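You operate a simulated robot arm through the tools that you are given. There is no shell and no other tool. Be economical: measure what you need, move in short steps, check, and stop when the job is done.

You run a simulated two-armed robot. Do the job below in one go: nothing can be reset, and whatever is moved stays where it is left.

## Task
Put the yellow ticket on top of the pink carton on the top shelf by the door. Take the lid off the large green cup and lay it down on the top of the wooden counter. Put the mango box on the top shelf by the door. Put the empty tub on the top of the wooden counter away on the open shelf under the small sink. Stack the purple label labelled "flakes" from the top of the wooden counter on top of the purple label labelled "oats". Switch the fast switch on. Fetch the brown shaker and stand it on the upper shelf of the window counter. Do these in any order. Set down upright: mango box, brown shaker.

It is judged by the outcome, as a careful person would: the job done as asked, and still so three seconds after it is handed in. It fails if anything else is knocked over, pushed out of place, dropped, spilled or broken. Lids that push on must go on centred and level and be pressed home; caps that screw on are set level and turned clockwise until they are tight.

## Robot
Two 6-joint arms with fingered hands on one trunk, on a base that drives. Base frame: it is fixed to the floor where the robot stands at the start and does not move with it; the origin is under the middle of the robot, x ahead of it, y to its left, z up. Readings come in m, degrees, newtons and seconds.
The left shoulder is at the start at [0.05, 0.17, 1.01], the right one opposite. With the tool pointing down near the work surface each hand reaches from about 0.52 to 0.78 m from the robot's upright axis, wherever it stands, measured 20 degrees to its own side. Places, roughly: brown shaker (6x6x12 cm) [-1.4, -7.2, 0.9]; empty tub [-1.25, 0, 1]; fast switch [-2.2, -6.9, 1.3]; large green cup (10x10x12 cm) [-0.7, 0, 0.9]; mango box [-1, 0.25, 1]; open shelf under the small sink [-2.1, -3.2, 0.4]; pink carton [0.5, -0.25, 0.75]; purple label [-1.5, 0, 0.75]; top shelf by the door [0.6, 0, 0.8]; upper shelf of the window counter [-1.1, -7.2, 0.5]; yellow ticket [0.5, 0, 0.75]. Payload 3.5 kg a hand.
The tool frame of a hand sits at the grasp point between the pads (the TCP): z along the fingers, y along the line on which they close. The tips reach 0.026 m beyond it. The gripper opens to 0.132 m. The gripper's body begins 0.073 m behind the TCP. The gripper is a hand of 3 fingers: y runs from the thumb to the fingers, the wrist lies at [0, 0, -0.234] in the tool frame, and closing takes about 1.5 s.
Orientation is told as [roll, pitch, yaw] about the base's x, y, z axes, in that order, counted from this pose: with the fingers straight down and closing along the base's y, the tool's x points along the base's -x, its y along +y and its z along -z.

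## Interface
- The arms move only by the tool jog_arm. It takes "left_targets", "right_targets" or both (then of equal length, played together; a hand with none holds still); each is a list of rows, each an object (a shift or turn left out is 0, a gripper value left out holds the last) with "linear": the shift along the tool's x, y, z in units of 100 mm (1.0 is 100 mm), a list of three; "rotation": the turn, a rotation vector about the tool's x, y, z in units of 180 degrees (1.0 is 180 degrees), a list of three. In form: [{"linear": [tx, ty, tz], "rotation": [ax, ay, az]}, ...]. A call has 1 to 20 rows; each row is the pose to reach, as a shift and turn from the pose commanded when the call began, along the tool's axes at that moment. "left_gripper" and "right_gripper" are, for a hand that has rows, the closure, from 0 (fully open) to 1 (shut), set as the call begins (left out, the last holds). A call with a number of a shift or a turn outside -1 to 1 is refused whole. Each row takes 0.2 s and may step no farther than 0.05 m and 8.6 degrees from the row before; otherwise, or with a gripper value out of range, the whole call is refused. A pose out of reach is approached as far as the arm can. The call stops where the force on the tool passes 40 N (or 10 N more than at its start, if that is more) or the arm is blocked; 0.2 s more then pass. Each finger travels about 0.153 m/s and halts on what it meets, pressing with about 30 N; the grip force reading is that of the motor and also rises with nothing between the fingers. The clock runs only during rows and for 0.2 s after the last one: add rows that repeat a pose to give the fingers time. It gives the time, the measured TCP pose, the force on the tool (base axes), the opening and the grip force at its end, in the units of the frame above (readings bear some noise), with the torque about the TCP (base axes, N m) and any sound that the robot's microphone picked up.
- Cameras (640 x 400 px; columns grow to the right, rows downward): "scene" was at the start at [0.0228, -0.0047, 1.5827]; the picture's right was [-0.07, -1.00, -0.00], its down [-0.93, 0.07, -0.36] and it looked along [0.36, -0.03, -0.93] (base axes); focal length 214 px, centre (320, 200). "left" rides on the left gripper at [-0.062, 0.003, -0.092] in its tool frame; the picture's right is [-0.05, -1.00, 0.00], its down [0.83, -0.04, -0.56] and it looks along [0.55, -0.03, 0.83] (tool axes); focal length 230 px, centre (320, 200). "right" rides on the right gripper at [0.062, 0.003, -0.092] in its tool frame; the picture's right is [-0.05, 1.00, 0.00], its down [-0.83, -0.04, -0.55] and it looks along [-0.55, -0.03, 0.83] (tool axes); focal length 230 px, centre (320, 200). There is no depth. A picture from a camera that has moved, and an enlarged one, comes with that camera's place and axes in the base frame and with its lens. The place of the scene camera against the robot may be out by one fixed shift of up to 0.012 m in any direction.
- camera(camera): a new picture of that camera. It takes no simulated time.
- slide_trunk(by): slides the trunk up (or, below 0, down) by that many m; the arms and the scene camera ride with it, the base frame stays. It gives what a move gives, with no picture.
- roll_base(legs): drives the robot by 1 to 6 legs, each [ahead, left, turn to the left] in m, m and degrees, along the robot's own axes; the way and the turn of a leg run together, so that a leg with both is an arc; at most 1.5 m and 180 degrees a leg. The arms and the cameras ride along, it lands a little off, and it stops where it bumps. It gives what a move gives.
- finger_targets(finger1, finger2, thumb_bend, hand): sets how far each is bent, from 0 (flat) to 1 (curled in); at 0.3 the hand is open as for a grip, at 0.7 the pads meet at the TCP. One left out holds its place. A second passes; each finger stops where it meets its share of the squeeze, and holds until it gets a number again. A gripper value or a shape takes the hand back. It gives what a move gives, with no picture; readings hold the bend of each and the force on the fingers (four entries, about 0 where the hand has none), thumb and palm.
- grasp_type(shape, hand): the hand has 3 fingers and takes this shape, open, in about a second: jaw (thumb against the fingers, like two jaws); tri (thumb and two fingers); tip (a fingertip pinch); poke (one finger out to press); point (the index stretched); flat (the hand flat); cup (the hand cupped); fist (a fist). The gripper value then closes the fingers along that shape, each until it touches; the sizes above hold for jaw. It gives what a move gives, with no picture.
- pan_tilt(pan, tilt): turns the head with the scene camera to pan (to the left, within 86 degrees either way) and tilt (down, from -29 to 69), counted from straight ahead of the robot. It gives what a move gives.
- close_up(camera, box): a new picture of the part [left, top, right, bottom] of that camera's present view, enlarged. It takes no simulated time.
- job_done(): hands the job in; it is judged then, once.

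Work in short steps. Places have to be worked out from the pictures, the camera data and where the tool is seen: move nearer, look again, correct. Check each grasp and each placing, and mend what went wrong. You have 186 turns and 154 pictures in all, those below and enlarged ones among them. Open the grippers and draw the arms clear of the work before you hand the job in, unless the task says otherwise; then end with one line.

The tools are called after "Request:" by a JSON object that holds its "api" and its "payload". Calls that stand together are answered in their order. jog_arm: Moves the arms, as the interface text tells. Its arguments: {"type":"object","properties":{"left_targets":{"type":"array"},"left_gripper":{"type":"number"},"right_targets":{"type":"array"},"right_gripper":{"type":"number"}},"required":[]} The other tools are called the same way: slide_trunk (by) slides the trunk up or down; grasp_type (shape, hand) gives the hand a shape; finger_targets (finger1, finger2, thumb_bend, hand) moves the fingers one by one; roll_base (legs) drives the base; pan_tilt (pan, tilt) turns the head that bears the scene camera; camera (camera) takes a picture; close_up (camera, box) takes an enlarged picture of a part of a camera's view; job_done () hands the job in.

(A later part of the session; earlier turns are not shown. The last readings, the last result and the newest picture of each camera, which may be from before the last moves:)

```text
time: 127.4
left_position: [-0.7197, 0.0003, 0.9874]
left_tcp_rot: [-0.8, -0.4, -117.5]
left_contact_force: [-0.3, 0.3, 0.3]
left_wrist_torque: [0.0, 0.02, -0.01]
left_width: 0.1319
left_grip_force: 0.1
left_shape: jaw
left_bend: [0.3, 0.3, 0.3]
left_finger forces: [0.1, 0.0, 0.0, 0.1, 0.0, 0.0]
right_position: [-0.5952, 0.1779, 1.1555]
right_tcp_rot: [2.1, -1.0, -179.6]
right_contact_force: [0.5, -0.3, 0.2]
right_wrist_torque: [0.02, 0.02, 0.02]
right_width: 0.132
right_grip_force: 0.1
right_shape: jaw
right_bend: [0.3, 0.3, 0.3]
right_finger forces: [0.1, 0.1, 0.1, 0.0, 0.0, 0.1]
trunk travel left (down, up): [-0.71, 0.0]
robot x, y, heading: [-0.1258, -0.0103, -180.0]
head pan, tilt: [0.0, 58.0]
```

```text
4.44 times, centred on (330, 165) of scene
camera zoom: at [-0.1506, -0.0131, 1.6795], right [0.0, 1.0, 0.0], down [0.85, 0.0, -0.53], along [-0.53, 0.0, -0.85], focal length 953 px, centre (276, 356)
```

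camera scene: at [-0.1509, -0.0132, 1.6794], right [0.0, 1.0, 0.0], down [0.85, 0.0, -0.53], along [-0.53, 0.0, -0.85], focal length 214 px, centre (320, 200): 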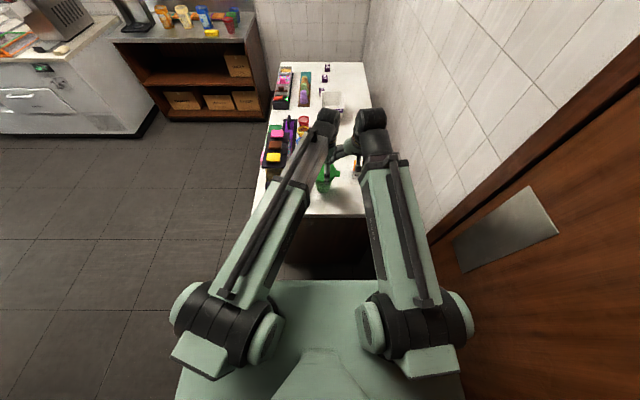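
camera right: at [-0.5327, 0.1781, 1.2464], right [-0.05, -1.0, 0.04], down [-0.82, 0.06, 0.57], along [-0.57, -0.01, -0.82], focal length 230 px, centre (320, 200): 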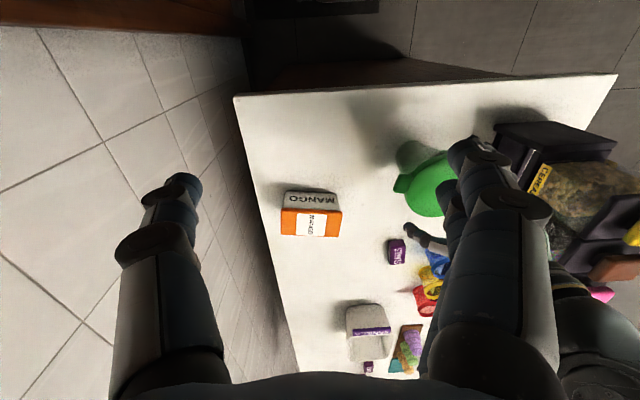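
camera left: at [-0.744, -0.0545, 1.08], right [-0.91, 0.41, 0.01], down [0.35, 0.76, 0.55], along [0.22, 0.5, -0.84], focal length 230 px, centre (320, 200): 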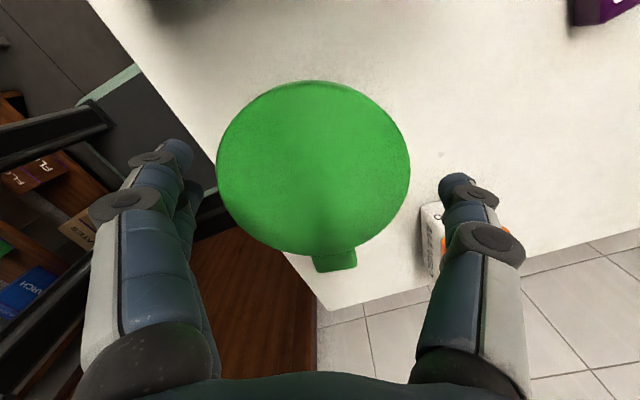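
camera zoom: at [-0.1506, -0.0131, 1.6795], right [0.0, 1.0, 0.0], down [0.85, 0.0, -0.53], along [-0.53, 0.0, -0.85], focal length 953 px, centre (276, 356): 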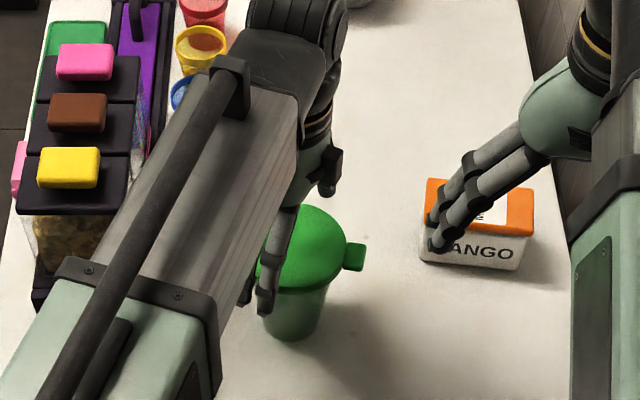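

It may be partly loosened. I try a high pinch on the lid edge only, then a small lift.

Request:
{"api": "jog_arm", "payload": {"left_targets": [{"linear": [-0.08, 0.04, -0.06]}]}}

Request:
{"api": "jog_arm", "payload": {"left_targets": [{"linear": [0, 0, 0]}, {"linear": [0, 0, 0]}, {"linear": [0, 0, 0]}, {"linear": [0, 0, 0]}, {"linear": [0, 0, 0]}, {"linear": [0, 0, 0]}, {"linear": [0, 0, -0.1]}, {"linear": [0, 0, -0.3]}], "left_gripper": 1}}

Request:
{"api": "camera", "payload": {"camera": "left"}}

Request:
{"api": "close_up", "payload": {"camera": "scene", "box": [280, 120, 380, 210]}}

```text
time: 127.8
left_position: [-0.7202, -0.0106, 0.9932]
left_tcp_rot: [-0.8, -0.5, -117.4]
left_contact_force: [0.3, 1.1, -0.5]
left_wrist_torque: [-0.02, 0.01, -0.03]
left_width: 0.1322
left_grip_force: 0.0
left_shape: jaw
left_bend: [0.3, 0.3, 0.3]
left_finger forces: [0.0, 0.0, 0.0, 0.0, 0.0, 0.1]
right_position: [-0.5947, 0.1776, 1.1538]
right_tcp_rot: [2.2, -1.0, -179.7]
right_contact_force: [-0.2, -0.7, -0.7]
right_wrist_torque: [-0.02, -0.05, 0.01]
right_width: 0.1322
right_grip_force: 0.1
right_shape: jaw
right_bend: [0.3, 0.3, 0.3]
right_finger forces: [0.1, 0.1, 0.0, 0.1, 0.0, 0.0]
trunk travel left (down, up): [-0.71, 0.0]
robot x, y, heading: [-0.13, -0.0106, -179.7]
head pan, tilt: [0.0, 58.0]
```

```text
time: 129.6
left_position: [-0.7193, -0.009, 1.022]
left_tcp_rot: [-0.7, -0.5, -117.6]
left_contact_force: [-0.5, 0.0, -0.3]
left_wrist_torque: [0.0, 0.04, -0.01]
left_width: 0.0353
left_grip_force: 29.7
left_shape: jaw
left_bend: [0.76, 0.75, 0.78]
left_finger forces: [0.1, 0.0, 0.0, 0.1, 0.0, 0.0]
right_position: [-0.5955, 0.1775, 1.1552]
right_tcp_rot: [2.2, -1.1, -179.7]
right_contact_force: [0.1, -0.4, 0.8]
right_wrist_torque: [0.0, 0.01, 0.01]
right_width: 0.1321
right_grip_force: 0.1
right_shape: jaw
right_bend: [0.3, 0.3, 0.3]
right_finger forces: [0.0, 0.1, 0.0, 0.1, 0.1, 0.0]
trunk travel left (down, up): [-0.71, 0.0]
robot x, y, heading: [-0.1293, -0.0119, -180.0]
head pan, tilt: [0.0, 58.0]
```

```text
87 pictures are left
camera left: at [-0.7426, -0.0634, 1.1159], right [-0.91, 0.41, 0.01], down [0.35, 0.76, 0.55], along [0.22, 0.5, -0.84], focal length 230 px, centre (320, 200)
```

left: 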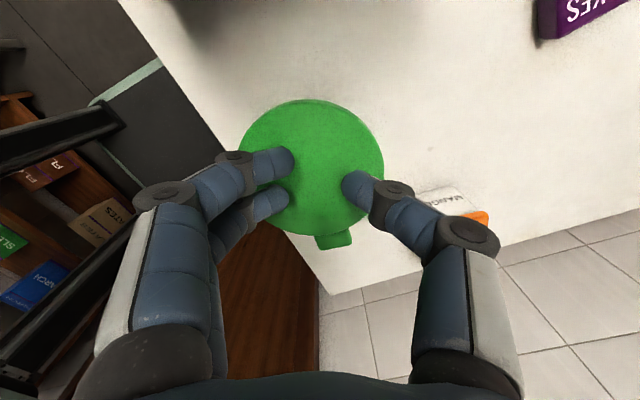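

```text
4.44 times, centred on (330, 165) of scene
camera zoom: at [-0.1498, -0.013, 1.6792], right [0.0, 1.0, 0.0], down [0.85, 0.0, -0.53], along [-0.53, 0.0, -0.85], focal length 953 px, centre (276, 356)
```

zoom: 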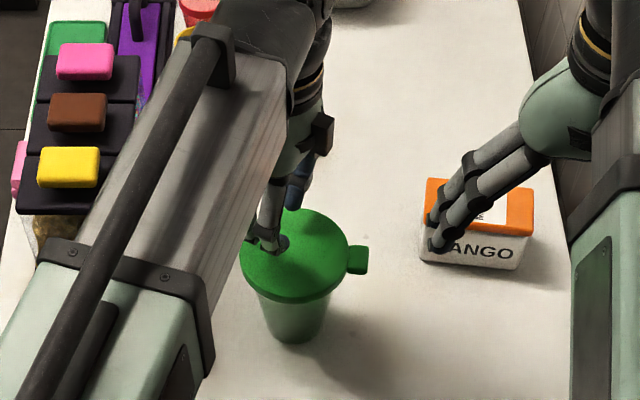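

The fingers closed just over the lid top (so lid top ≈0.967; it is still seated). I open, recentre, descend and grip the body below the lid.

Request:
{"api": "jog_arm", "payload": {"left_targets": [{"linear": [0.05, 0, 0]}, {"linear": [0.1, 0, 0]}, {"linear": [0.14, 0.02, 0]}, {"linear": [0.14, 0.02, 0]}, {"linear": [0.14, 0.02, 0.1]}, {"linear": [0.14, 0.02, 0.3]}, {"linear": [0.14, 0.02, 0.5]}, {"linear": [0.14, 0.02, 0.7]}, {"linear": [0.14, 0.02, 0.85]}], "left_gripper": 0}}

Request:
{"api": "jog_arm", "payload": {"left_targets": [{"linear": [0, 0, 0]}, {"linear": [0, 0, 0]}, {"linear": [0, 0, 0]}, {"linear": [0, 0, 0]}, {"linear": [0, 0, 0]}, {"linear": [0, 0, 0]}], "left_gripper": 1}}

Request:
{"api": "camera", "payload": {"camera": "left"}}

Request:
{"api": "close_up", "payload": {"camera": "scene", "box": [280, 120, 380, 210]}}

```text
time: 131.6
left_position: [-0.7114, 0.0023, 0.9392]
left_tcp_rot: [-1.1, -0.5, -117.4]
left_contact_force: [-2.4, -0.1, 18.0]
left_wrist_torque: [0.07, 0.05, 0.01]
left_width: 0.1318
left_grip_force: 0.0
left_shape: jaw
left_bend: [0.3, 0.3, 0.3]
left_finger forces: [3.0, 3.1, 0.0, 0.0, 9.9, 0.0]
right_position: [-0.5943, 0.1777, 1.1556]
right_tcp_rot: [2.2, -1.1, -179.7]
right_contact_force: [0.6, 0.1, -0.1]
right_wrist_torque: [-0.01, 0.01, 0.02]
right_width: 0.132
right_grip_force: 0.0
right_shape: jaw
right_bend: [0.3, 0.3, 0.3]
right_finger forces: [0.0, 0.1, 0.0, 0.0, 0.1, 0.0]
trunk travel left (down, up): [-0.71, 0.0]
robot x, y, heading: [-0.1314, -0.0074, -180.0]
head pan, tilt: [0.0, 58.0]
```

```text
time: 133.0
left_position: [-0.7108, 0.0015, 0.9386]
left_tcp_rot: [-0.9, -0.5, -117.4]
left_contact_force: [0.7, -3.8, 29.3]
left_wrist_torque: [-0.33, -0.94, -0.1]
left_width: 0.0748
left_grip_force: 29.9
left_shape: jaw
left_bend: [0.74, 0.74, 0.75]
left_finger forces: [30.1, 31.0, 0.0, 0.1, 46.8, 0.0]
right_position: [-0.5944, 0.1789, 1.1552]
right_tcp_rot: [2.2, -1.1, -179.8]
right_contact_force: [-0.7, 0.1, 0.4]
right_wrist_torque: [0.05, 0.01, -0.01]
right_width: 0.1319
right_grip_force: 0.1
right_shape: jaw
right_bend: [0.3, 0.3, 0.3]
right_finger forces: [0.0, 0.0, 0.0, 0.0, 0.1, 0.1]
trunk travel left (down, up): [-0.71, 0.0]
robot x, y, heading: [-0.1275, -0.0124, -179.7]
head pan, tilt: [0.0, 58.0]
```

```text
85 pictures are left
camera left: at [-0.7345, -0.0539, 1.0319], right [-0.91, 0.41, 0.02], down [0.35, 0.76, 0.55], along [0.22, 0.5, -0.84], focal length 230 px, centre (320, 200)
```

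left: 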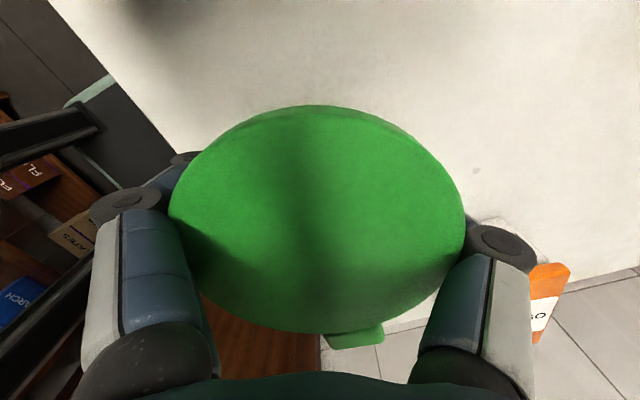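

```text
4.44 times, centred on (330, 165) of scene
camera zoom: at [-0.148, -0.0134, 1.6796], right [0.0, 1.0, 0.0], down [0.85, 0.0, -0.53], along [-0.53, 0.0, -0.85], focal length 953 px, centre (276, 356)
```

zoom: 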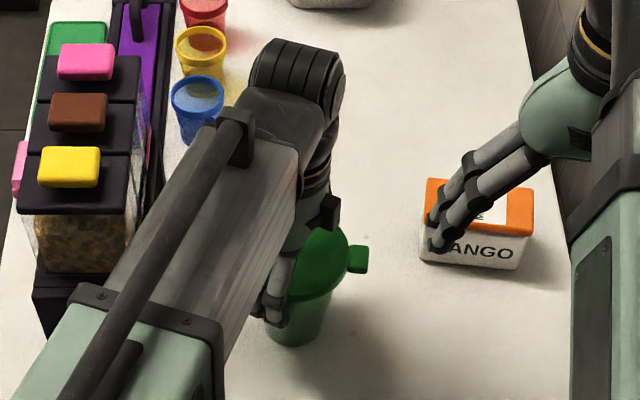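

Something in the hand bears on the lid at this depth; I reopen, rise 8 mm and regrip so only the body is held.

Request:
{"api": "jog_arm", "payload": {"left_targets": [{"linear": [0, 0, 0]}, {"linear": [0, 0, 0]}, {"linear": [0, 0, 0]}, {"linear": [0, 0, -0.07]}, {"linear": [0, 0, -0.09]}], "left_gripper": 0}}

Request:
{"api": "jog_arm", "payload": {"left_targets": [{"linear": [0, 0, 0]}, {"linear": [0, 0, 0]}, {"linear": [0, 0, 0]}, {"linear": [0, 0, 0]}, {"linear": [0, 0, 0]}, {"linear": [0, 0, 0]}], "left_gripper": 1}}

```text
time: 134.2
left_position: [-0.7099, 0.0, 0.9449]
left_tcp_rot: [-0.6, -0.3, -117.6]
left_contact_force: [-0.9, 0.5, -0.2]
left_wrist_torque: [-0.01, 0.02, 0.01]
left_width: 0.1318
left_grip_force: 0.0
left_shape: jaw
left_bend: [0.3, 0.3, 0.3]
left_finger forces: [1.4, 1.5, 0.0, 0.0, 2.9, 0.0]
right_position: [-0.5946, 0.178, 1.1549]
right_tcp_rot: [2.2, -1.0, -179.8]
right_contact_force: [0.1, 0.4, -1.0]
right_wrist_torque: [-0.01, 0.0, 0.0]
right_width: 0.1319
right_grip_force: 0.0
right_shape: jaw
right_bend: [0.3, 0.3, 0.3]
right_finger forces: [0.1, 0.0, 0.1, 0.0, 0.1, 0.0]
trunk travel left (down, up): [-0.71, 0.0]
robot x, y, heading: [-0.1288, -0.0142, -179.7]
head pan, tilt: [0.0, 58.0]
```

```text
time: 135.6
left_position: [-0.7111, 0.0004, 0.9463]
left_tcp_rot: [-0.8, -0.4, -117.5]
left_contact_force: [-0.6, 0.1, 0.2]
left_wrist_torque: [0.0, 0.03, 0.03]
left_width: 0.0739
left_grip_force: 30.3
left_shape: jaw
left_bend: [0.73, 0.73, 0.74]
left_finger forces: [21.5, 22.5, 0.0, 0.0, 42.4, 0.0]
right_position: [-0.5961, 0.1778, 1.1554]
right_tcp_rot: [2.2, -1.0, -179.7]
right_contact_force: [0.2, 0.6, -0.3]
right_wrist_torque: [-0.04, 0.02, 0.0]
right_width: 0.1322
right_grip_force: 0.1
right_shape: jaw
right_bend: [0.3, 0.3, 0.3]
right_finger forces: [0.0, 0.0, 0.1, 0.0, 0.1, 0.0]
trunk travel left (down, up): [-0.71, 0.0]
robot x, y, heading: [-0.1266, -0.0122, -179.7]
head pan, tilt: [0.0, 58.0]
heard: snap
```

A "snap" was heard. Looking at the cup.

Request:
{"api": "camera", "payload": {"camera": "left"}}

Request:
{"api": "close_up", "payload": {"camera": "scene", "box": [280, 120, 380, 210]}}

Request:
{"api": "close_up", "payload": {"camera": "right", "box": [340, 100, 500, 240]}}

```text
83 pictures are left
camera left: at [-0.735, -0.054, 1.0394], right [-0.91, 0.41, 0.01], down [0.35, 0.76, 0.55], along [0.22, 0.5, -0.84], focal length 230 px, centre (320, 200)
```

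left: 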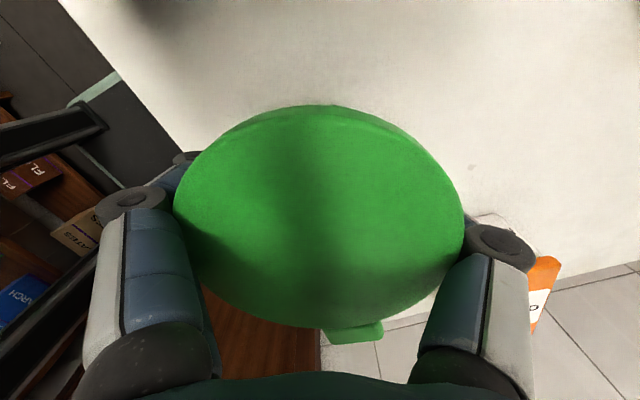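

```text
4.44 times, centred on (330, 165) of scene
camera zoom: at [-0.1505, -0.013, 1.6794], right [0.0, 1.0, 0.0], down [0.85, 0.0, -0.53], along [-0.53, 0.0, -0.85], focal length 953 px, centre (276, 356)
```

zoom: 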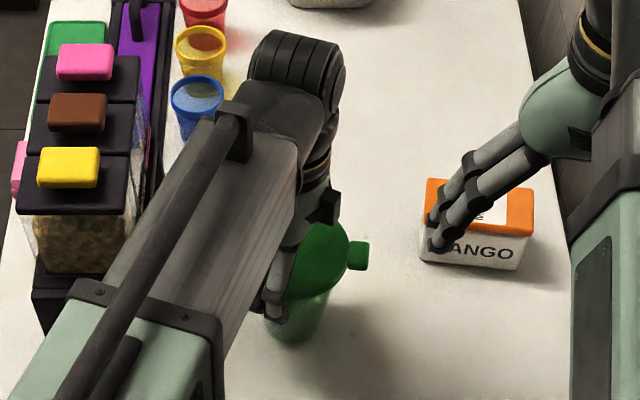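

```text
2.86 times, centred on (420, 170) of right
camera zoom: at [-0.5326, 0.1782, 1.2464], right [-0.05, -1.0, 0.04], down [-0.82, 0.06, 0.57], along [-0.57, -0.01, -0.82], focal length 657 px, centre (34, 286)
```

zoom: 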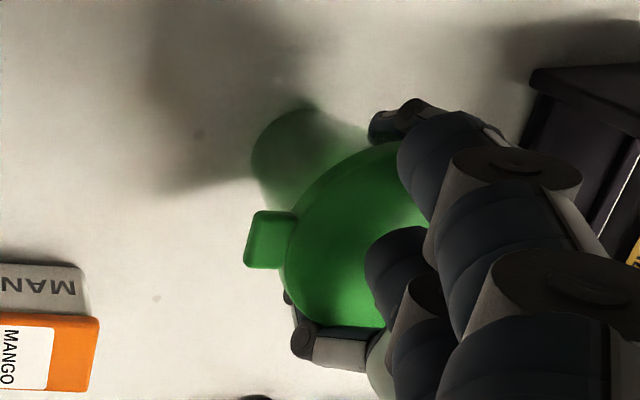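

The lid seems to have popped up. I open, rise to lid height, pinch and lift to test.

Request:
{"api": "jog_arm", "payload": {"left_targets": [{"linear": [0, 0, 0]}, {"linear": [0, 0, 0]}, {"linear": [0, 0, 0]}, {"linear": [0, 0, -0.2]}, {"linear": [0, 0, -0.39]}], "left_gripper": 0}}

Request:
{"api": "jog_arm", "payload": {"left_targets": [{"linear": [0, 0, 0]}, {"linear": [0, 0, 0]}, {"linear": [0, 0, 0]}, {"linear": [0, 0, 0]}, {"linear": [0, 0, 0]}, {"linear": [0, 0, 0]}, {"linear": [0, 0, -0.1]}, {"linear": [0, 0, -0.3]}, {"linear": [0, 0, -0.6]}], "left_gripper": 1}}

Request:
{"api": "close_up", "payload": {"camera": "scene", "box": [280, 120, 380, 210]}}

Request:
{"api": "close_up", "payload": {"camera": "right", "box": [340, 100, 500, 240]}}

```text
time: 136.8
left_position: [-0.7107, 0.0022, 0.9869]
left_tcp_rot: [-0.8, -0.3, -117.5]
left_contact_force: [0.9, -0.2, 0.2]
left_wrist_torque: [-0.02, 0.02, -0.01]
left_width: 0.1321
left_grip_force: 0.1
left_shape: jaw
left_bend: [0.3, 0.3, 0.3]
left_finger forces: [0.0, 0.0, 0.0, 0.0, 0.0, 0.0]
right_position: [-0.5954, 0.1778, 1.1551]
right_tcp_rot: [2.2, -1.0, -179.7]
right_contact_force: [0.3, 0.6, -0.1]
right_wrist_torque: [0.01, 0.0, 0.01]
right_width: 0.1321
right_grip_force: 0.1
right_shape: jaw
right_bend: [0.3, 0.3, 0.3]
right_finger forces: [0.1, 0.1, 0.0, 0.0, 0.0, 0.0]
trunk travel left (down, up): [-0.71, 0.0]
robot x, y, heading: [-0.1248, -0.0122, -179.9]
head pan, tilt: [0.0, 58.0]
```

```text
time: 138.8
left_position: [-0.7084, 0.0036, 1.0485]
left_tcp_rot: [-0.7, -0.4, -117.5]
left_contact_force: [0.9, 0.5, 0.5]
left_wrist_torque: [-0.01, 0.01, -0.01]
left_width: 0.0948
left_grip_force: 30.3
left_shape: jaw
left_bend: [0.68, 0.68, 0.61]
left_finger forces: [13.1, 13.7, 0.0, 0.0, 26.6, 0.1]
right_position: [-0.5963, 0.1769, 1.1544]
right_tcp_rot: [2.2, -1.0, -179.7]
right_contact_force: [0.0, -0.4, 0.5]
right_wrist_torque: [0.01, 0.02, 0.0]
right_width: 0.1322
right_grip_force: 0.0
right_shape: jaw
right_bend: [0.3, 0.3, 0.3]
right_finger forces: [0.0, 0.0, 0.1, 0.0, 0.0, 0.0]
trunk travel left (down, up): [-0.71, 0.0]
robot x, y, heading: [-0.1294, -0.0109, -180.2]
head pan, tilt: [0.0, 58.0]
```

```text
4.44 times, centred on (330, 165) of scene
camera zoom: at [-0.1502, -0.0129, 1.6794], right [0.0, 1.0, 0.0], down [0.85, 0.0, -0.53], along [-0.53, 0.0, -0.85], focal length 953 px, centre (276, 356)
```

zoom: 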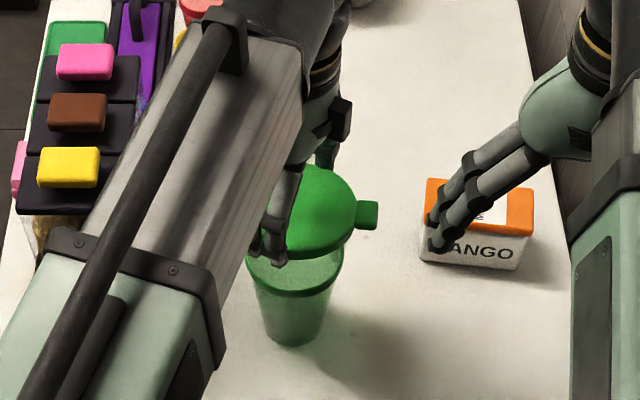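

```text
2.86 times, centred on (420, 170) of right
camera zoom: at [-0.5324, 0.1782, 1.2464], right [-0.05, -1.0, 0.04], down [-0.82, 0.06, 0.57], along [-0.57, -0.01, -0.82], focal length 657 px, centre (34, 286)
```

zoom: 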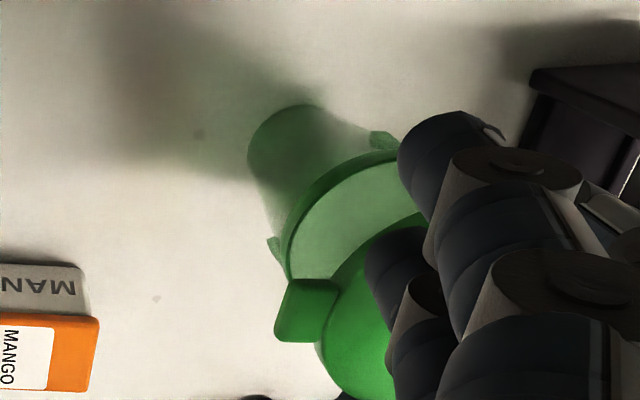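

Lid is off, cup stays standing. I carry the lid to clear counter space at ≈[-0.685,0.115].

Request:
{"api": "jog_arm", "payload": {"left_targets": [{"linear": [0.3, -0.08, -0.1]}, {"linear": [0.65, -0.18, -0.1]}, {"linear": [1.0, -0.28, -0.1]}]}}

Request:
{"api": "jog_arm", "payload": {"left_targets": [{"linear": [0.12, 0, 0.2]}, {"linear": [0.12, 0, 0.6]}, {"linear": [0.12, 0, 1.0]}]}}

Request:
{"api": "camera", "payload": {"camera": "left"}}

Request:
{"api": "close_up", "payload": {"camera": "scene", "box": [280, 100, 410, 220]}}

```text
time: 139.6
left_position: [-0.7156, 0.0445, 1.0593]
left_tcp_rot: [-0.9, 0.4, -120.3]
left_contact_force: [1.0, 0.5, 0.6]
left_wrist_torque: [0.0, 0.01, 0.01]
left_width: 0.0947
left_grip_force: 30.0
left_shape: jaw
left_bend: [0.68, 0.68, 0.61]
left_finger forces: [13.1, 13.7, 0.1, 0.1, 26.6, 0.1]
left hand out of reach, approached as far as the arm can: row 1, 2, 3
right_position: [-0.5956, 0.1782, 1.1549]
right_tcp_rot: [2.1, -1.0, -179.7]
right_contact_force: [0.0, 0.3, -0.2]
right_wrist_torque: [0.01, 0.02, 0.02]
right_width: 0.1323
right_grip_force: 0.0
right_shape: jaw
right_bend: [0.3, 0.3, 0.3]
right_finger forces: [0.0, 0.1, 0.0, 0.0, 0.0, 0.0]
trunk travel left (down, up): [-0.71, 0.0]
robot x, y, heading: [-0.1281, -0.0136, -179.7]
head pan, tilt: [0.0, 58.0]
```

```text
time: 140.4
left_position: [-0.7142, 0.0511, 0.9556]
left_tcp_rot: [-0.9, 0.6, -120.8]
left_contact_force: [-0.5, 0.4, 0.0]
left_wrist_torque: [0.04, -0.01, 0.03]
left_width: 0.0775
left_grip_force: 30.1
left_shape: jaw
left_bend: [0.75, 0.73, 0.64]
left_finger forces: [4.5, 16.6, 0.0, 0.1, 22.0, 0.0]
left hand out of reach, approached as far as the arm can: row 1, 2, 3
right_position: [-0.597, 0.1776, 1.1549]
right_tcp_rot: [2.2, -0.9, -179.7]
right_contact_force: [-0.9, 0.4, 0.0]
right_wrist_torque: [-0.03, -0.03, -0.01]
right_width: 0.1323
right_grip_force: 0.1
right_shape: jaw
right_bend: [0.3, 0.3, 0.3]
right_finger forces: [0.0, 0.1, 0.0, 0.0, 0.1, 0.0]
trunk travel left (down, up): [-0.71, 0.0]
robot x, y, heading: [-0.1298, -0.0167, -180.0]
head pan, tilt: [0.0, 58.0]
```

```text
78 pictures are left
camera left: at [-0.742, -0.0036, 1.0473], right [-0.88, 0.47, 0.02], down [0.39, 0.73, 0.56], along [0.25, 0.51, -0.83], focal length 230 px, centre (320, 200)
```

left: 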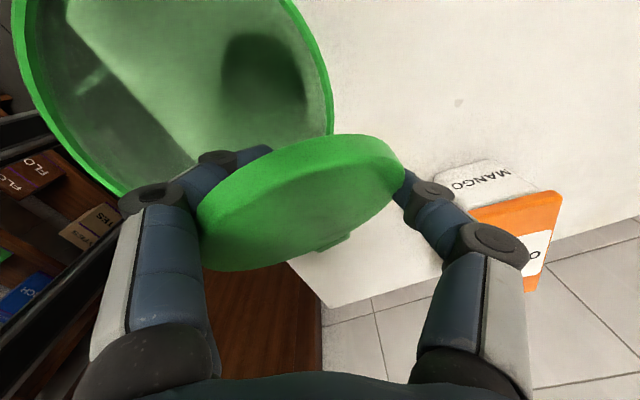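

```text
3.33 times, centred on (345, 160) of scene
camera zoom: at [-0.1515, -0.0129, 1.6793], right [0.0, 1.0, 0.0], down [0.85, 0.0, -0.53], along [-0.53, 0.0, -0.85], focal length 715 px, centre (237, 333)
```

zoom: 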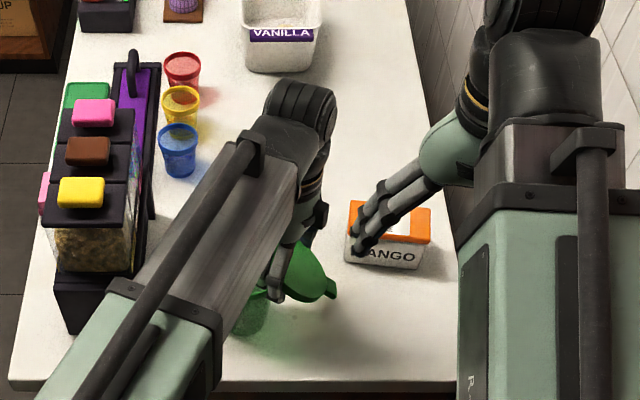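

The hand fell short and the lid caught the cup rim. I raise straight up at once and check the cup.

Request:
{"api": "jog_arm", "payload": {"left_targets": [{"linear": [0.1, 0, -0.2]}, {"linear": [0.1, 0, -0.6]}, {"linear": [0.1, 0, -1.0]}]}}

Request:
{"api": "camera", "payload": {"camera": "left"}}

Request:
{"api": "close_up", "payload": {"camera": "scene", "box": [280, 100, 410, 220]}}

```text
time: 141.2
left_position: [-0.7116, 0.0503, 1.0542]
left_tcp_rot: [-1.0, 0.4, -121.0]
left_contact_force: [0.2, -0.6, -1.1]
left_wrist_torque: [-0.02, -0.01, -0.01]
left_width: 0.0774
left_grip_force: 29.9
left_shape: jaw
left_bend: [0.75, 0.73, 0.64]
left_finger forces: [4.0, 16.3, 0.0, 0.0, 21.5, 0.0]
left hand out of reach, approached as far as the arm can: row 1, 2, 3
right_position: [-0.5947, 0.1774, 1.155]
right_tcp_rot: [2.2, -0.9, -179.8]
right_contact_force: [-0.4, 0.2, 0.1]
right_wrist_torque: [0.0, -0.01, -0.02]
right_width: 0.1321
right_grip_force: 0.0
right_shape: jaw
right_bend: [0.3, 0.3, 0.3]
right_finger forces: [0.0, 0.0, 0.1, 0.1, 0.0, 0.1]
trunk travel left (down, up): [-0.71, 0.0]
robot x, y, heading: [-0.1328, -0.0111, -179.8]
head pan, tilt: [0.0, 58.0]
```

```text
76 pictures are left
camera left: at [-0.74, -0.0047, 1.1463], right [-0.88, 0.47, 0.01], down [0.39, 0.73, 0.56], along [0.25, 0.5, -0.83], focal length 230 px, centre (320, 200)
```

left: 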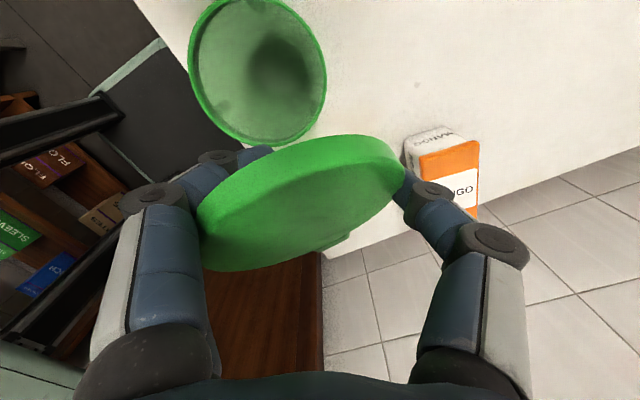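

```text
3.33 times, centred on (345, 160) of scene
camera zoom: at [-0.1503, -0.013, 1.6794], right [0.0, 1.0, 0.0], down [0.85, 0.0, -0.53], along [-0.53, 0.0, -0.85], focal length 715 px, centre (237, 333)
```

zoom: 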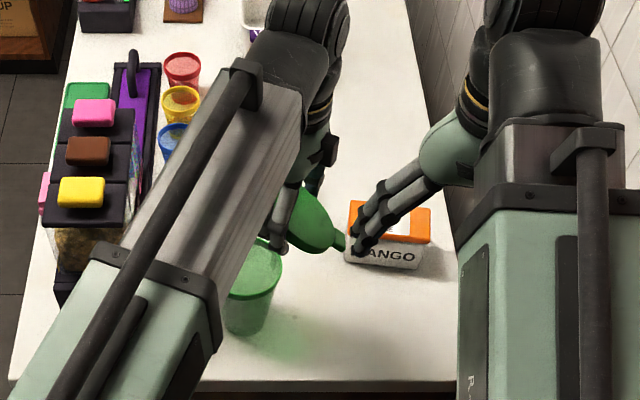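

Cup still stands. The lid is tilted in the grip but held. I turn the hand back to its natural yaw for reach and head to the free spot at ≈[-0.83,0.03].

Request:
{"api": "jog_arm", "payload": {"left_targets": [{"linear": [-0.1, -0.11, 0], "rotation": [0, 0, 0.0413]}, {"linear": [-0.2, -0.22, 0], "rotation": [0, 0, 0.0826]}, {"linear": [-0.3, -0.34, 0], "rotation": [0, 0, 0.124]}, {"linear": [-0.4, -0.45, 0], "rotation": [0, 0, 0.165]}, {"linear": [-0.5, -0.57, 0], "rotation": [0, 0, 0.207]}, {"linear": [-0.6, -0.68, 0], "rotation": [0, 0, 0.248]}, {"linear": [-0.7, -0.8, 0], "rotation": [0, 0, 0.289]}, {"linear": [-0.78, -0.91, 0], "rotation": [0, 0, 0.33]}]}}

Request:
{"api": "camera", "payload": {"camera": "left"}}

```text
time: 143.0
left_position: [-0.8279, 0.0314, 1.0552]
left_tcp_rot: [-0.8, -0.6, -179.9]
left_contact_force: [-1.0, 0.7, -0.4]
left_wrist_torque: [0.02, 0.07, -0.05]
left_width: 0.0774
left_grip_force: 30.3
left_shape: jaw
left_bend: [0.75, 0.73, 0.65]
left_finger forces: [3.8, 16.1, 0.0, 0.0, 21.1, 0.0]
right_position: [-0.5956, 0.1776, 1.1544]
right_tcp_rot: [2.2, -1.0, -179.6]
right_contact_force: [-0.3, 0.6, 0.1]
right_wrist_torque: [0.04, 0.04, 0.02]
right_width: 0.1317
right_grip_force: 0.1
right_shape: jaw
right_bend: [0.3, 0.3, 0.3]
right_finger forces: [0.0, 0.0, 0.0, 0.0, 0.0, 0.0]
trunk travel left (down, up): [-0.71, 0.0]
robot x, y, heading: [-0.1297, -0.0124, -179.8]
head pan, tilt: [0.0, 58.0]
```

```text
74 pictures are left
camera left: at [-0.8878, 0.0273, 1.1486], right [-0.05, 1.0, 0.01], down [0.84, 0.04, 0.55], along [0.55, 0.04, -0.84], focal length 230 px, centre (320, 200)
```

left: 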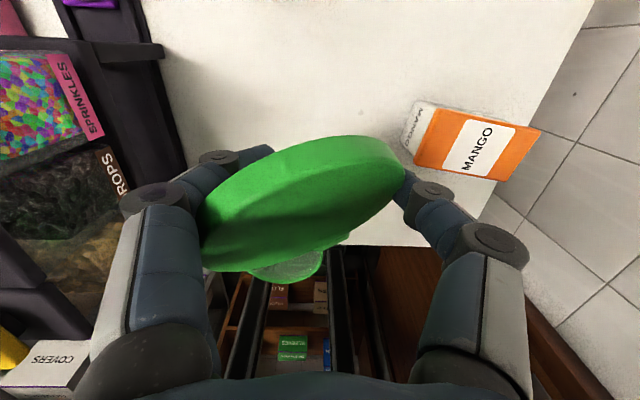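

Hovering over free counter. I shift 2 cm toward −y to clear the mango box and descend in stages.

Request:
{"api": "jog_arm", "payload": {"left_targets": [{"linear": [0, 0.2, 0.3]}, {"linear": [0, 0.2, 0.7]}, {"linear": [0, 0.2, 1.0]}]}}

Request:
{"api": "jog_arm", "payload": {"left_targets": [{"linear": [0, 0, 0.2]}, {"linear": [0, 0, 0.35]}, {"linear": [0, 0, 0.45]}, {"linear": [0, 0, 0.55]}, {"linear": [0, 0, 0.62]}, {"linear": [0, 0, 0.68]}]}}

Request:
{"api": "camera", "payload": {"camera": "left"}}

```text
time: 143.8
left_position: [-0.8306, 0.0107, 0.954]
left_tcp_rot: [-0.9, -0.7, -179.7]
left_contact_force: [0.3, -0.4, -0.6]
left_wrist_torque: [-0.01, -0.01, -0.02]
left_width: 0.0774
left_grip_force: 29.8
left_shape: jaw
left_bend: [0.75, 0.73, 0.65]
left_finger forces: [3.7, 16.0, 0.0, 0.0, 20.9, 0.0]
right_position: [-0.596, 0.1773, 1.1542]
right_tcp_rot: [2.2, -0.9, -179.6]
right_contact_force: [0.3, 0.2, -0.2]
right_wrist_torque: [0.01, -0.01, 0.02]
right_width: 0.1321
right_grip_force: 0.1
right_shape: jaw
right_bend: [0.3, 0.3, 0.3]
right_finger forces: [0.0, 0.0, 0.0, 0.0, 0.0, 0.0]
trunk travel left (down, up): [-0.71, 0.0]
robot x, y, heading: [-0.1295, -0.0132, -180.0]
head pan, tilt: [0.0, 58.0]
```

```text
time: 145.2
left_position: [-0.8302, 0.0128, 0.8842]
left_tcp_rot: [-0.9, -0.7, -179.7]
left_contact_force: [0.1, -0.1, -1.0]
left_wrist_torque: [0.01, 0.0, 0.01]
left_width: 0.0751
left_grip_force: 29.6
left_shape: jaw
left_bend: [0.75, 0.75, 0.65]
left_finger forces: [4.2, 15.3, 0.1, 0.0, 20.6, 0.0]
right_position: [-0.5958, 0.1778, 1.1536]
right_tcp_rot: [2.2, -1.0, -179.6]
right_contact_force: [0.2, -0.8, -0.3]
right_wrist_torque: [0.02, -0.03, 0.0]
right_width: 0.132
right_grip_force: 0.0
right_shape: jaw
right_bend: [0.3, 0.3, 0.3]
right_finger forces: [0.0, 0.0, 0.0, 0.0, 0.0, 0.0]
trunk travel left (down, up): [-0.71, 0.0]
robot x, y, heading: [-0.1277, -0.0126, -180.0]
head pan, tilt: [0.0, 58.0]
```

```text
73 pictures are left
camera left: at [-0.8908, 0.0083, 0.9777], right [-0.06, 1.0, 0.01], down [0.84, 0.04, 0.55], along [0.55, 0.04, -0.84], focal length 230 px, centre (320, 200)
```

left: 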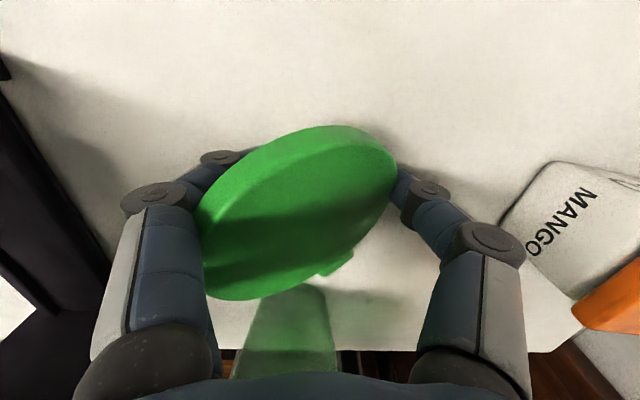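

The lid's lower edge is at the counter. I lower 6 mm more and open so it settles flat.

Request:
{"api": "jog_arm", "payload": {"left_targets": [{"linear": [0, 0, 0.03]}, {"linear": [0, 0, 0.06]}]}}

Request:
{"api": "jog_arm", "payload": {"left_targets": [{"linear": [0, 0, 0]}, {"linear": [0, 0, 0]}, {"linear": [0, 0, 0]}, {"linear": [0, 0, 0]}, {"linear": [0, 0, -0.3]}, {"linear": [0, 0, -0.7]}, {"linear": [0, 0, -1.0]}], "left_gripper": 0}}

Request:
{"api": "camera", "payload": {"camera": "left"}}

```text
time: 145.8
left_position: [-0.8299, 0.0133, 0.8796]
left_tcp_rot: [-0.9, -0.7, -179.8]
left_contact_force: [-1.1, -0.7, 1.4]
left_wrist_torque: [0.08, -0.1, -0.03]
left_width: 0.0748
left_grip_force: 29.7
left_shape: jaw
left_bend: [0.75, 0.75, 0.65]
left_finger forces: [5.5, 14.2, 0.0, 0.0, 19.7, 0.1]
right_position: [-0.5955, 0.1781, 1.1554]
right_tcp_rot: [2.2, -1.0, -179.7]
right_contact_force: [0.3, -0.2, 0.3]
right_wrist_torque: [-0.02, -0.02, 0.0]
right_width: 0.132
right_grip_force: 0.0
right_shape: jaw
right_bend: [0.3, 0.3, 0.3]
right_finger forces: [0.0, 0.0, 0.0, 0.0, 0.0, 0.0]
trunk travel left (down, up): [-0.71, 0.0]
robot x, y, heading: [-0.1282, -0.0119, -179.8]
head pan, tilt: [0.0, 58.0]
```

```text
time: 147.4
left_position: [-0.8268, 0.0095, 0.9839]
left_tcp_rot: [-0.8, -0.7, -179.6]
left_contact_force: [-0.1, -0.2, -0.2]
left_wrist_torque: [-0.01, 0.02, -0.02]
left_width: 0.132
left_grip_force: 0.1
left_shape: jaw
left_bend: [0.3, 0.3, 0.3]
left_finger forces: [0.0, 0.0, 0.0, 0.0, 0.0, 0.0]
right_position: [-0.5964, 0.1779, 1.1536]
right_tcp_rot: [2.2, -0.9, -179.7]
right_contact_force: [-0.3, 0.5, 0.5]
right_wrist_torque: [0.03, 0.02, -0.04]
right_width: 0.1319
right_grip_force: 0.0
right_shape: jaw
right_bend: [0.3, 0.3, 0.3]
right_finger forces: [0.0, 0.0, 0.0, 0.0, 0.1, 0.1]
trunk travel left (down, up): [-0.71, 0.0]
robot x, y, heading: [-0.1291, -0.0116, -180.0]
head pan, tilt: [0.0, 58.0]
```

```text
72 pictures are left
camera left: at [-0.8876, 0.0063, 1.0781], right [-0.06, 1.0, 0.01], down [0.84, 0.04, 0.55], along [0.55, 0.04, -0.84], focal length 230 px, centre (320, 200)
```

left: 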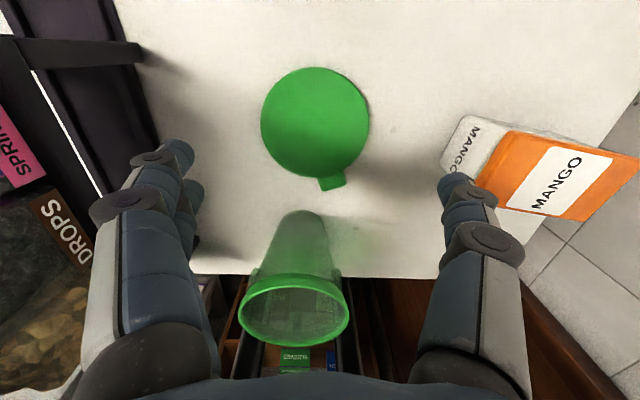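

Lid lies flat on the counter and the cup stands. Now I withdraw the left hand and rotate the right hand back over the mango box.

Request:
{"api": "jog_arm", "payload": {"left_targets": [{"linear": [0, 0, -0.2]}, {"linear": [0, 0, -0.4]}, {"linear": [0, 0, -0.6]}, {"linear": [0.1, 0, -0.8]}, {"linear": [0.3, 0, -1.0]}, {"linear": [0.5, 0.1, -1.0]}, {"linear": [0.7, 0.2, -1.0]}, {"linear": [0.9, 0.3, -1.0]}, {"linear": [1.0, 0.4, -1.0]}, {"linear": [1.0, 0.5, -1.0]}], "right_targets": [{"linear": [0, 0, 0], "rotation": [0, 0, -0.0445]}, {"linear": [0, 0, 0], "rotation": [0, 0, -0.089]}, {"linear": [0, 0, 0], "rotation": [0, 0, -0.1335]}, {"linear": [0, 0, 0], "rotation": [0, 0, -0.178]}, {"linear": [-0.1, 0, 0], "rotation": [0, 0, -0.2225]}, {"linear": [-0.3, 0, 0], "rotation": [0, 0, -0.267]}, {"linear": [-0.5, 0, 0], "rotation": [0, 0, -0.3115]}, {"linear": [-0.7, -0.05, 0.1], "rotation": [0, 0, -0.356]}, {"linear": [-0.9, -0.09, 0.2], "rotation": [0, 0, -0.4005]}, {"linear": [-1.0, -0.09, 0.3], "rotation": [0, 0, -0.445]}]}}

Request:
{"api": "camera", "payload": {"camera": "right"}}

```text
time: 149.6
left_position: [-0.7268, -0.04, 1.0801]
left_tcp_rot: [-0.7, -0.6, -179.7]
left_contact_force: [0.7, -0.9, 0.1]
left_wrist_torque: [0.0, -0.01, 0.01]
left_width: 0.1318
left_grip_force: 0.1
left_shape: jaw
left_bend: [0.3, 0.3, 0.3]
left_finger forces: [0.0, 0.1, 0.1, 0.0, 0.0, 0.1]
right_position: [-0.6954, 0.1746, 1.1249]
right_tcp_rot: [-0.7, -2.2, -100.0]
right_contact_force: [0.2, -0.9, 0.5]
right_wrist_torque: [0.02, 0.0, 0.02]
right_width: 0.1318
right_grip_force: 0.1
right_shape: jaw
right_bend: [0.3, 0.3, 0.3]
right_finger forces: [0.0, 0.0, 0.0, 0.1, 0.0, 0.1]
right hand out of reach, approached as far as the arm can: row 10
trunk travel left (down, up): [-0.71, 0.0]
robot x, y, heading: [-0.1275, -0.0092, -179.7]
head pan, tilt: [0.0, 58.0]
```

```text
71 pictures are left
camera right: at [-0.6812, 0.2384, 1.2136], right [0.97, -0.22, -0.01], down [-0.18, -0.79, 0.59], along [-0.14, -0.57, -0.81], focal length 230 px, centre (320, 200)
```

right: 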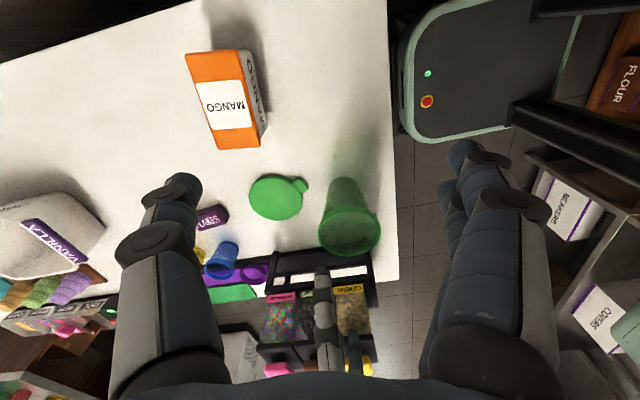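

Mango at ≈[-0.817,0.197]. I roll the base 4 cm ahead for reach, then move above the box.

Request:
{"api": "roll_base", "payload": {"legs": [[0.04, 0, 0]]}}

Request:
{"api": "jog_arm", "payload": {"right_targets": [{"linear": [0.03, -0.3, 0.3]}, {"linear": [0.05, -0.6, 0.6]}, {"linear": [0.06, -0.81, 0.9]}, {"linear": [0.06, -0.81, 1.0]}]}}

Request:
{"api": "camera", "payload": {"camera": "right"}}

```text
time: 150.5
left_position: [-0.7698, -0.0393, 1.0778]
left_tcp_rot: [-0.7, -0.4, -179.7]
left_contact_force: [-0.4, 0.6, 0.7]
left_wrist_torque: [0.01, -0.05, 0.03]
left_width: 0.132
left_grip_force: 0.0
left_shape: jaw
left_bend: [0.3, 0.3, 0.3]
left_finger forces: [0.0, 0.0, 0.1, 0.0, 0.0, 0.0]
right_position: [-0.7393, 0.1765, 1.1215]
right_tcp_rot: [-0.4, -2.3, -100.1]
right_contact_force: [-0.3, 0.2, -0.5]
right_wrist_torque: [0.01, -0.06, 0.01]
right_width: 0.132
right_grip_force: 0.1
right_shape: jaw
right_bend: [0.3, 0.3, 0.3]
right_finger forces: [0.1, 0.0, 0.0, 0.0, 0.1, 0.0]
trunk travel left (down, up): [-0.71, 0.0]
robot x, y, heading: [-0.1706, -0.0136, -180.0]
head pan, tilt: [0.0, 58.0]
```

```text
time: 151.5
left_position: [-0.7672, -0.0394, 1.08]
left_tcp_rot: [-0.8, -0.5, -179.9]
left_contact_force: [0.1, 0.0, -0.1]
left_wrist_torque: [0.02, 0.04, -0.01]
left_width: 0.1318
left_grip_force: 0.1
left_shape: jaw
left_bend: [0.3, 0.3, 0.3]
left_finger forces: [0.0, 0.1, 0.1, 0.0, 0.0, 0.0]
right_position: [-0.8176, 0.1819, 1.0266]
right_tcp_rot: [-0.6, -2.0, -100.6]
right_contact_force: [-0.2, 0.3, -0.1]
right_wrist_torque: [-0.03, 0.0, 0.01]
right_width: 0.1321
right_grip_force: 0.0
right_shape: jaw
right_bend: [0.3, 0.3, 0.3]
right_finger forces: [0.0, 0.0, 0.0, 0.0, 0.1, 0.0]
right hand out of reach, approached as far as the arm can: row 1, 2, 3, 4
trunk travel left (down, up): [-0.71, 0.0]
robot x, y, heading: [-0.1682, -0.0086, -179.9]
head pan, tilt: [0.0, 58.0]
```

```text
70 pictures are left
camera right: at [-0.8009, 0.2447, 1.1159], right [0.97, -0.24, -0.01], down [-0.19, -0.79, 0.59], along [-0.14, -0.57, -0.81], focal length 230 px, centre (320, 200)
```

right: 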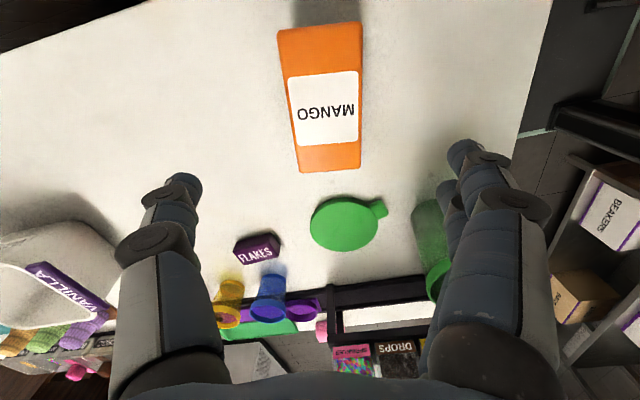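

Box centre is ≈[-0.808,0.203]; I nudge the base 2 cm to +y for centring, then descend.

Request:
{"api": "roll_base", "payload": {"legs": [[0, -0.02, 0]]}}

Request:
{"api": "jog_arm", "payload": {"right_targets": [{"linear": [0, 0.08, 0.3]}, {"linear": [0, 0.08, 0.7]}, {"linear": [0, 0.08, 1.0]}]}}

Request:
{"api": "camera", "payload": {"camera": "right"}}

```text
time: 152.3
left_position: [-0.7681, -0.0166, 1.0794]
left_tcp_rot: [-0.7, -0.6, -179.8]
left_contact_force: [-0.4, 0.1, 0.1]
left_wrist_torque: [-0.04, -0.01, -0.03]
left_width: 0.1321
left_grip_force: 0.0
left_shape: jaw
left_bend: [0.3, 0.3, 0.3]
left_finger forces: [0.0, 0.0, 0.0, 0.0, 0.1, 0.1]
right_position: [-0.8172, 0.2053, 1.0248]
right_tcp_rot: [-0.5, -2.2, -100.7]
right_contact_force: [-0.8, 0.3, 0.0]
right_wrist_torque: [-0.03, 0.04, 0.01]
right_width: 0.1318
right_grip_force: 0.1
right_shape: jaw
right_bend: [0.3, 0.3, 0.3]
right_finger forces: [0.0, 0.1, 0.0, 0.1, 0.0, 0.0]
trunk travel left (down, up): [-0.71, 0.0]
robot x, y, heading: [-0.1713, 0.0076, -179.9]
head pan, tilt: [0.0, 58.0]
```

```text
time: 153.1
left_position: [-0.7671, -0.0188, 1.079]
left_tcp_rot: [-0.8, -0.6, -179.8]
left_contact_force: [-0.8, 0.0, -0.1]
left_wrist_torque: [0.03, 0.01, 0.03]
left_width: 0.1321
left_grip_force: 0.1
left_shape: jaw
left_bend: [0.3, 0.3, 0.3]
left_finger forces: [0.1, 0.1, 0.1, 0.0, 0.1, 0.0]
right_position: [-0.8098, 0.1983, 0.9237]
right_tcp_rot: [-0.5, -2.1, -100.6]
right_contact_force: [-0.5, -0.1, -0.2]
right_wrist_torque: [-0.02, 0.0, 0.01]
right_width: 0.1321
right_grip_force: 0.1
right_shape: jaw
right_bend: [0.3, 0.3, 0.3]
right_finger forces: [0.1, 0.1, 0.0, 0.0, 0.0, 0.1]
trunk travel left (down, up): [-0.71, 0.0]
robot x, y, heading: [-0.172, 0.008, -180.1]
head pan, tilt: [0.0, 58.0]
```

```text
69 pictures are left
camera right: at [-0.7938, 0.2604, 1.014], right [0.97, -0.24, -0.01], down [-0.19, -0.79, 0.59], along [-0.15, -0.57, -0.81], focal length 230 px, centre (320, 200)
```

right: 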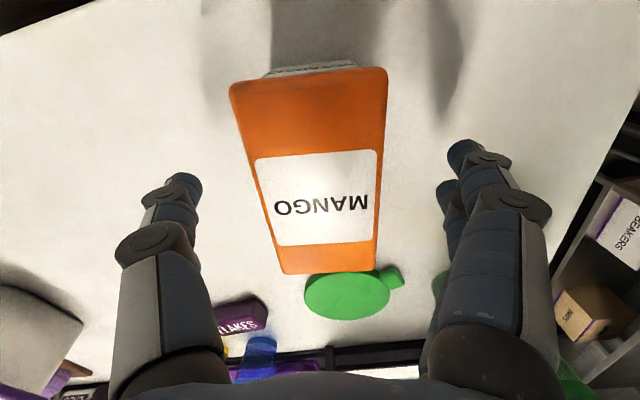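

Box well between the fingers. Down 4.3 cm, close, and lift.

Request:
{"api": "jog_arm", "payload": {"right_targets": [{"linear": [0, 0, 0.2]}, {"linear": [0, 0, 0.43]}]}}

Request:
{"api": "jog_arm", "payload": {"right_targets": [{"linear": [0, 0, 0]}, {"linear": [0, 0, 0]}, {"linear": [0, 0, 0]}, {"linear": [0, 0, 0]}, {"linear": [0, 0, 0]}, {"linear": [0, 0, 0]}, {"linear": [0, 0, 0]}, {"linear": [0, 0, -0.3]}, {"linear": [0, 0, -0.7]}, {"linear": [0, 0, -1.0]}], "right_gripper": 1}}

Request:
{"api": "camera", "payload": {"camera": "right"}}

```text
time: 153.7
left_position: [-0.7685, -0.0195, 1.0802]
left_tcp_rot: [-0.8, -0.6, -179.8]
left_contact_force: [-0.3, 0.5, -0.1]
left_wrist_torque: [-0.03, -0.01, 0.03]
left_width: 0.1318
left_grip_force: 0.0
left_shape: jaw
left_bend: [0.3, 0.3, 0.3]
left_finger forces: [0.0, 0.0, 0.1, 0.1, 0.1, 0.0]
right_position: [-0.8099, 0.1961, 0.8796]
right_tcp_rot: [-0.5, -2.2, -100.8]
right_contact_force: [0.2, 0.5, -0.4]
right_wrist_torque: [0.01, -0.04, 0.01]
right_width: 0.1317
right_grip_force: 0.0
right_shape: jaw
right_bend: [0.3, 0.3, 0.3]
right_finger forces: [0.0, 0.1, 0.1, 0.0, 0.0, 0.0]
trunk travel left (down, up): [-0.71, 0.0]
robot x, y, heading: [-0.1703, 0.0089, -180.1]
head pan, tilt: [0.0, 58.0]
```

```text
time: 155.9
left_position: [-0.7673, -0.0178, 1.0793]
left_tcp_rot: [-0.8, -0.6, -179.8]
left_contact_force: [0.4, 0.3, -0.3]
left_wrist_torque: [-0.01, 0.02, 0.0]
left_width: 0.1318
left_grip_force: 0.1
left_shape: jaw
left_bend: [0.3, 0.3, 0.3]
left_finger forces: [0.0, 0.1, 0.0, 0.0, 0.1, 0.1]
right_position: [-0.8096, 0.2007, 0.9813]
right_tcp_rot: [-0.6, -2.2, -100.7]
right_contact_force: [-1.0, -0.2, -2.7]
right_wrist_torque: [0.0, 0.0, -0.01]
right_width: 0.0493
right_grip_force: 29.7
right_shape: jaw
right_bend: [0.73, 0.73, 0.7]
right_finger forces: [13.7, 13.5, 0.0, 0.0, 27.3, 0.0]
trunk travel left (down, up): [-0.71, 0.0]
robot x, y, heading: [-0.17, 0.0061, -179.9]
head pan, tilt: [0.0, 58.0]
```

```text
68 pictures are left
camera right: at [-0.7929, 0.2627, 1.0707], right [0.97, -0.24, -0.01], down [-0.19, -0.79, 0.59], along [-0.14, -0.57, -0.81], focal length 230 px, centre (320, 200)
```

right: 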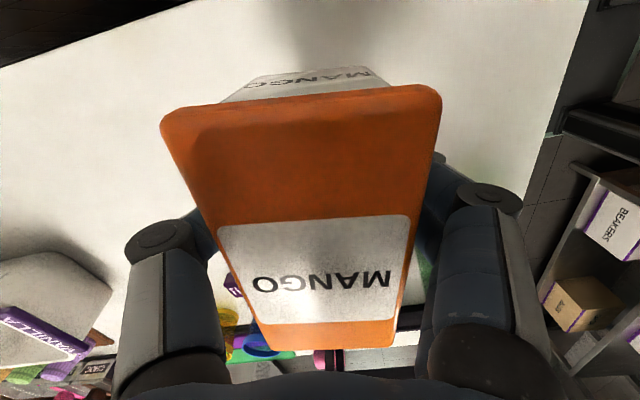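

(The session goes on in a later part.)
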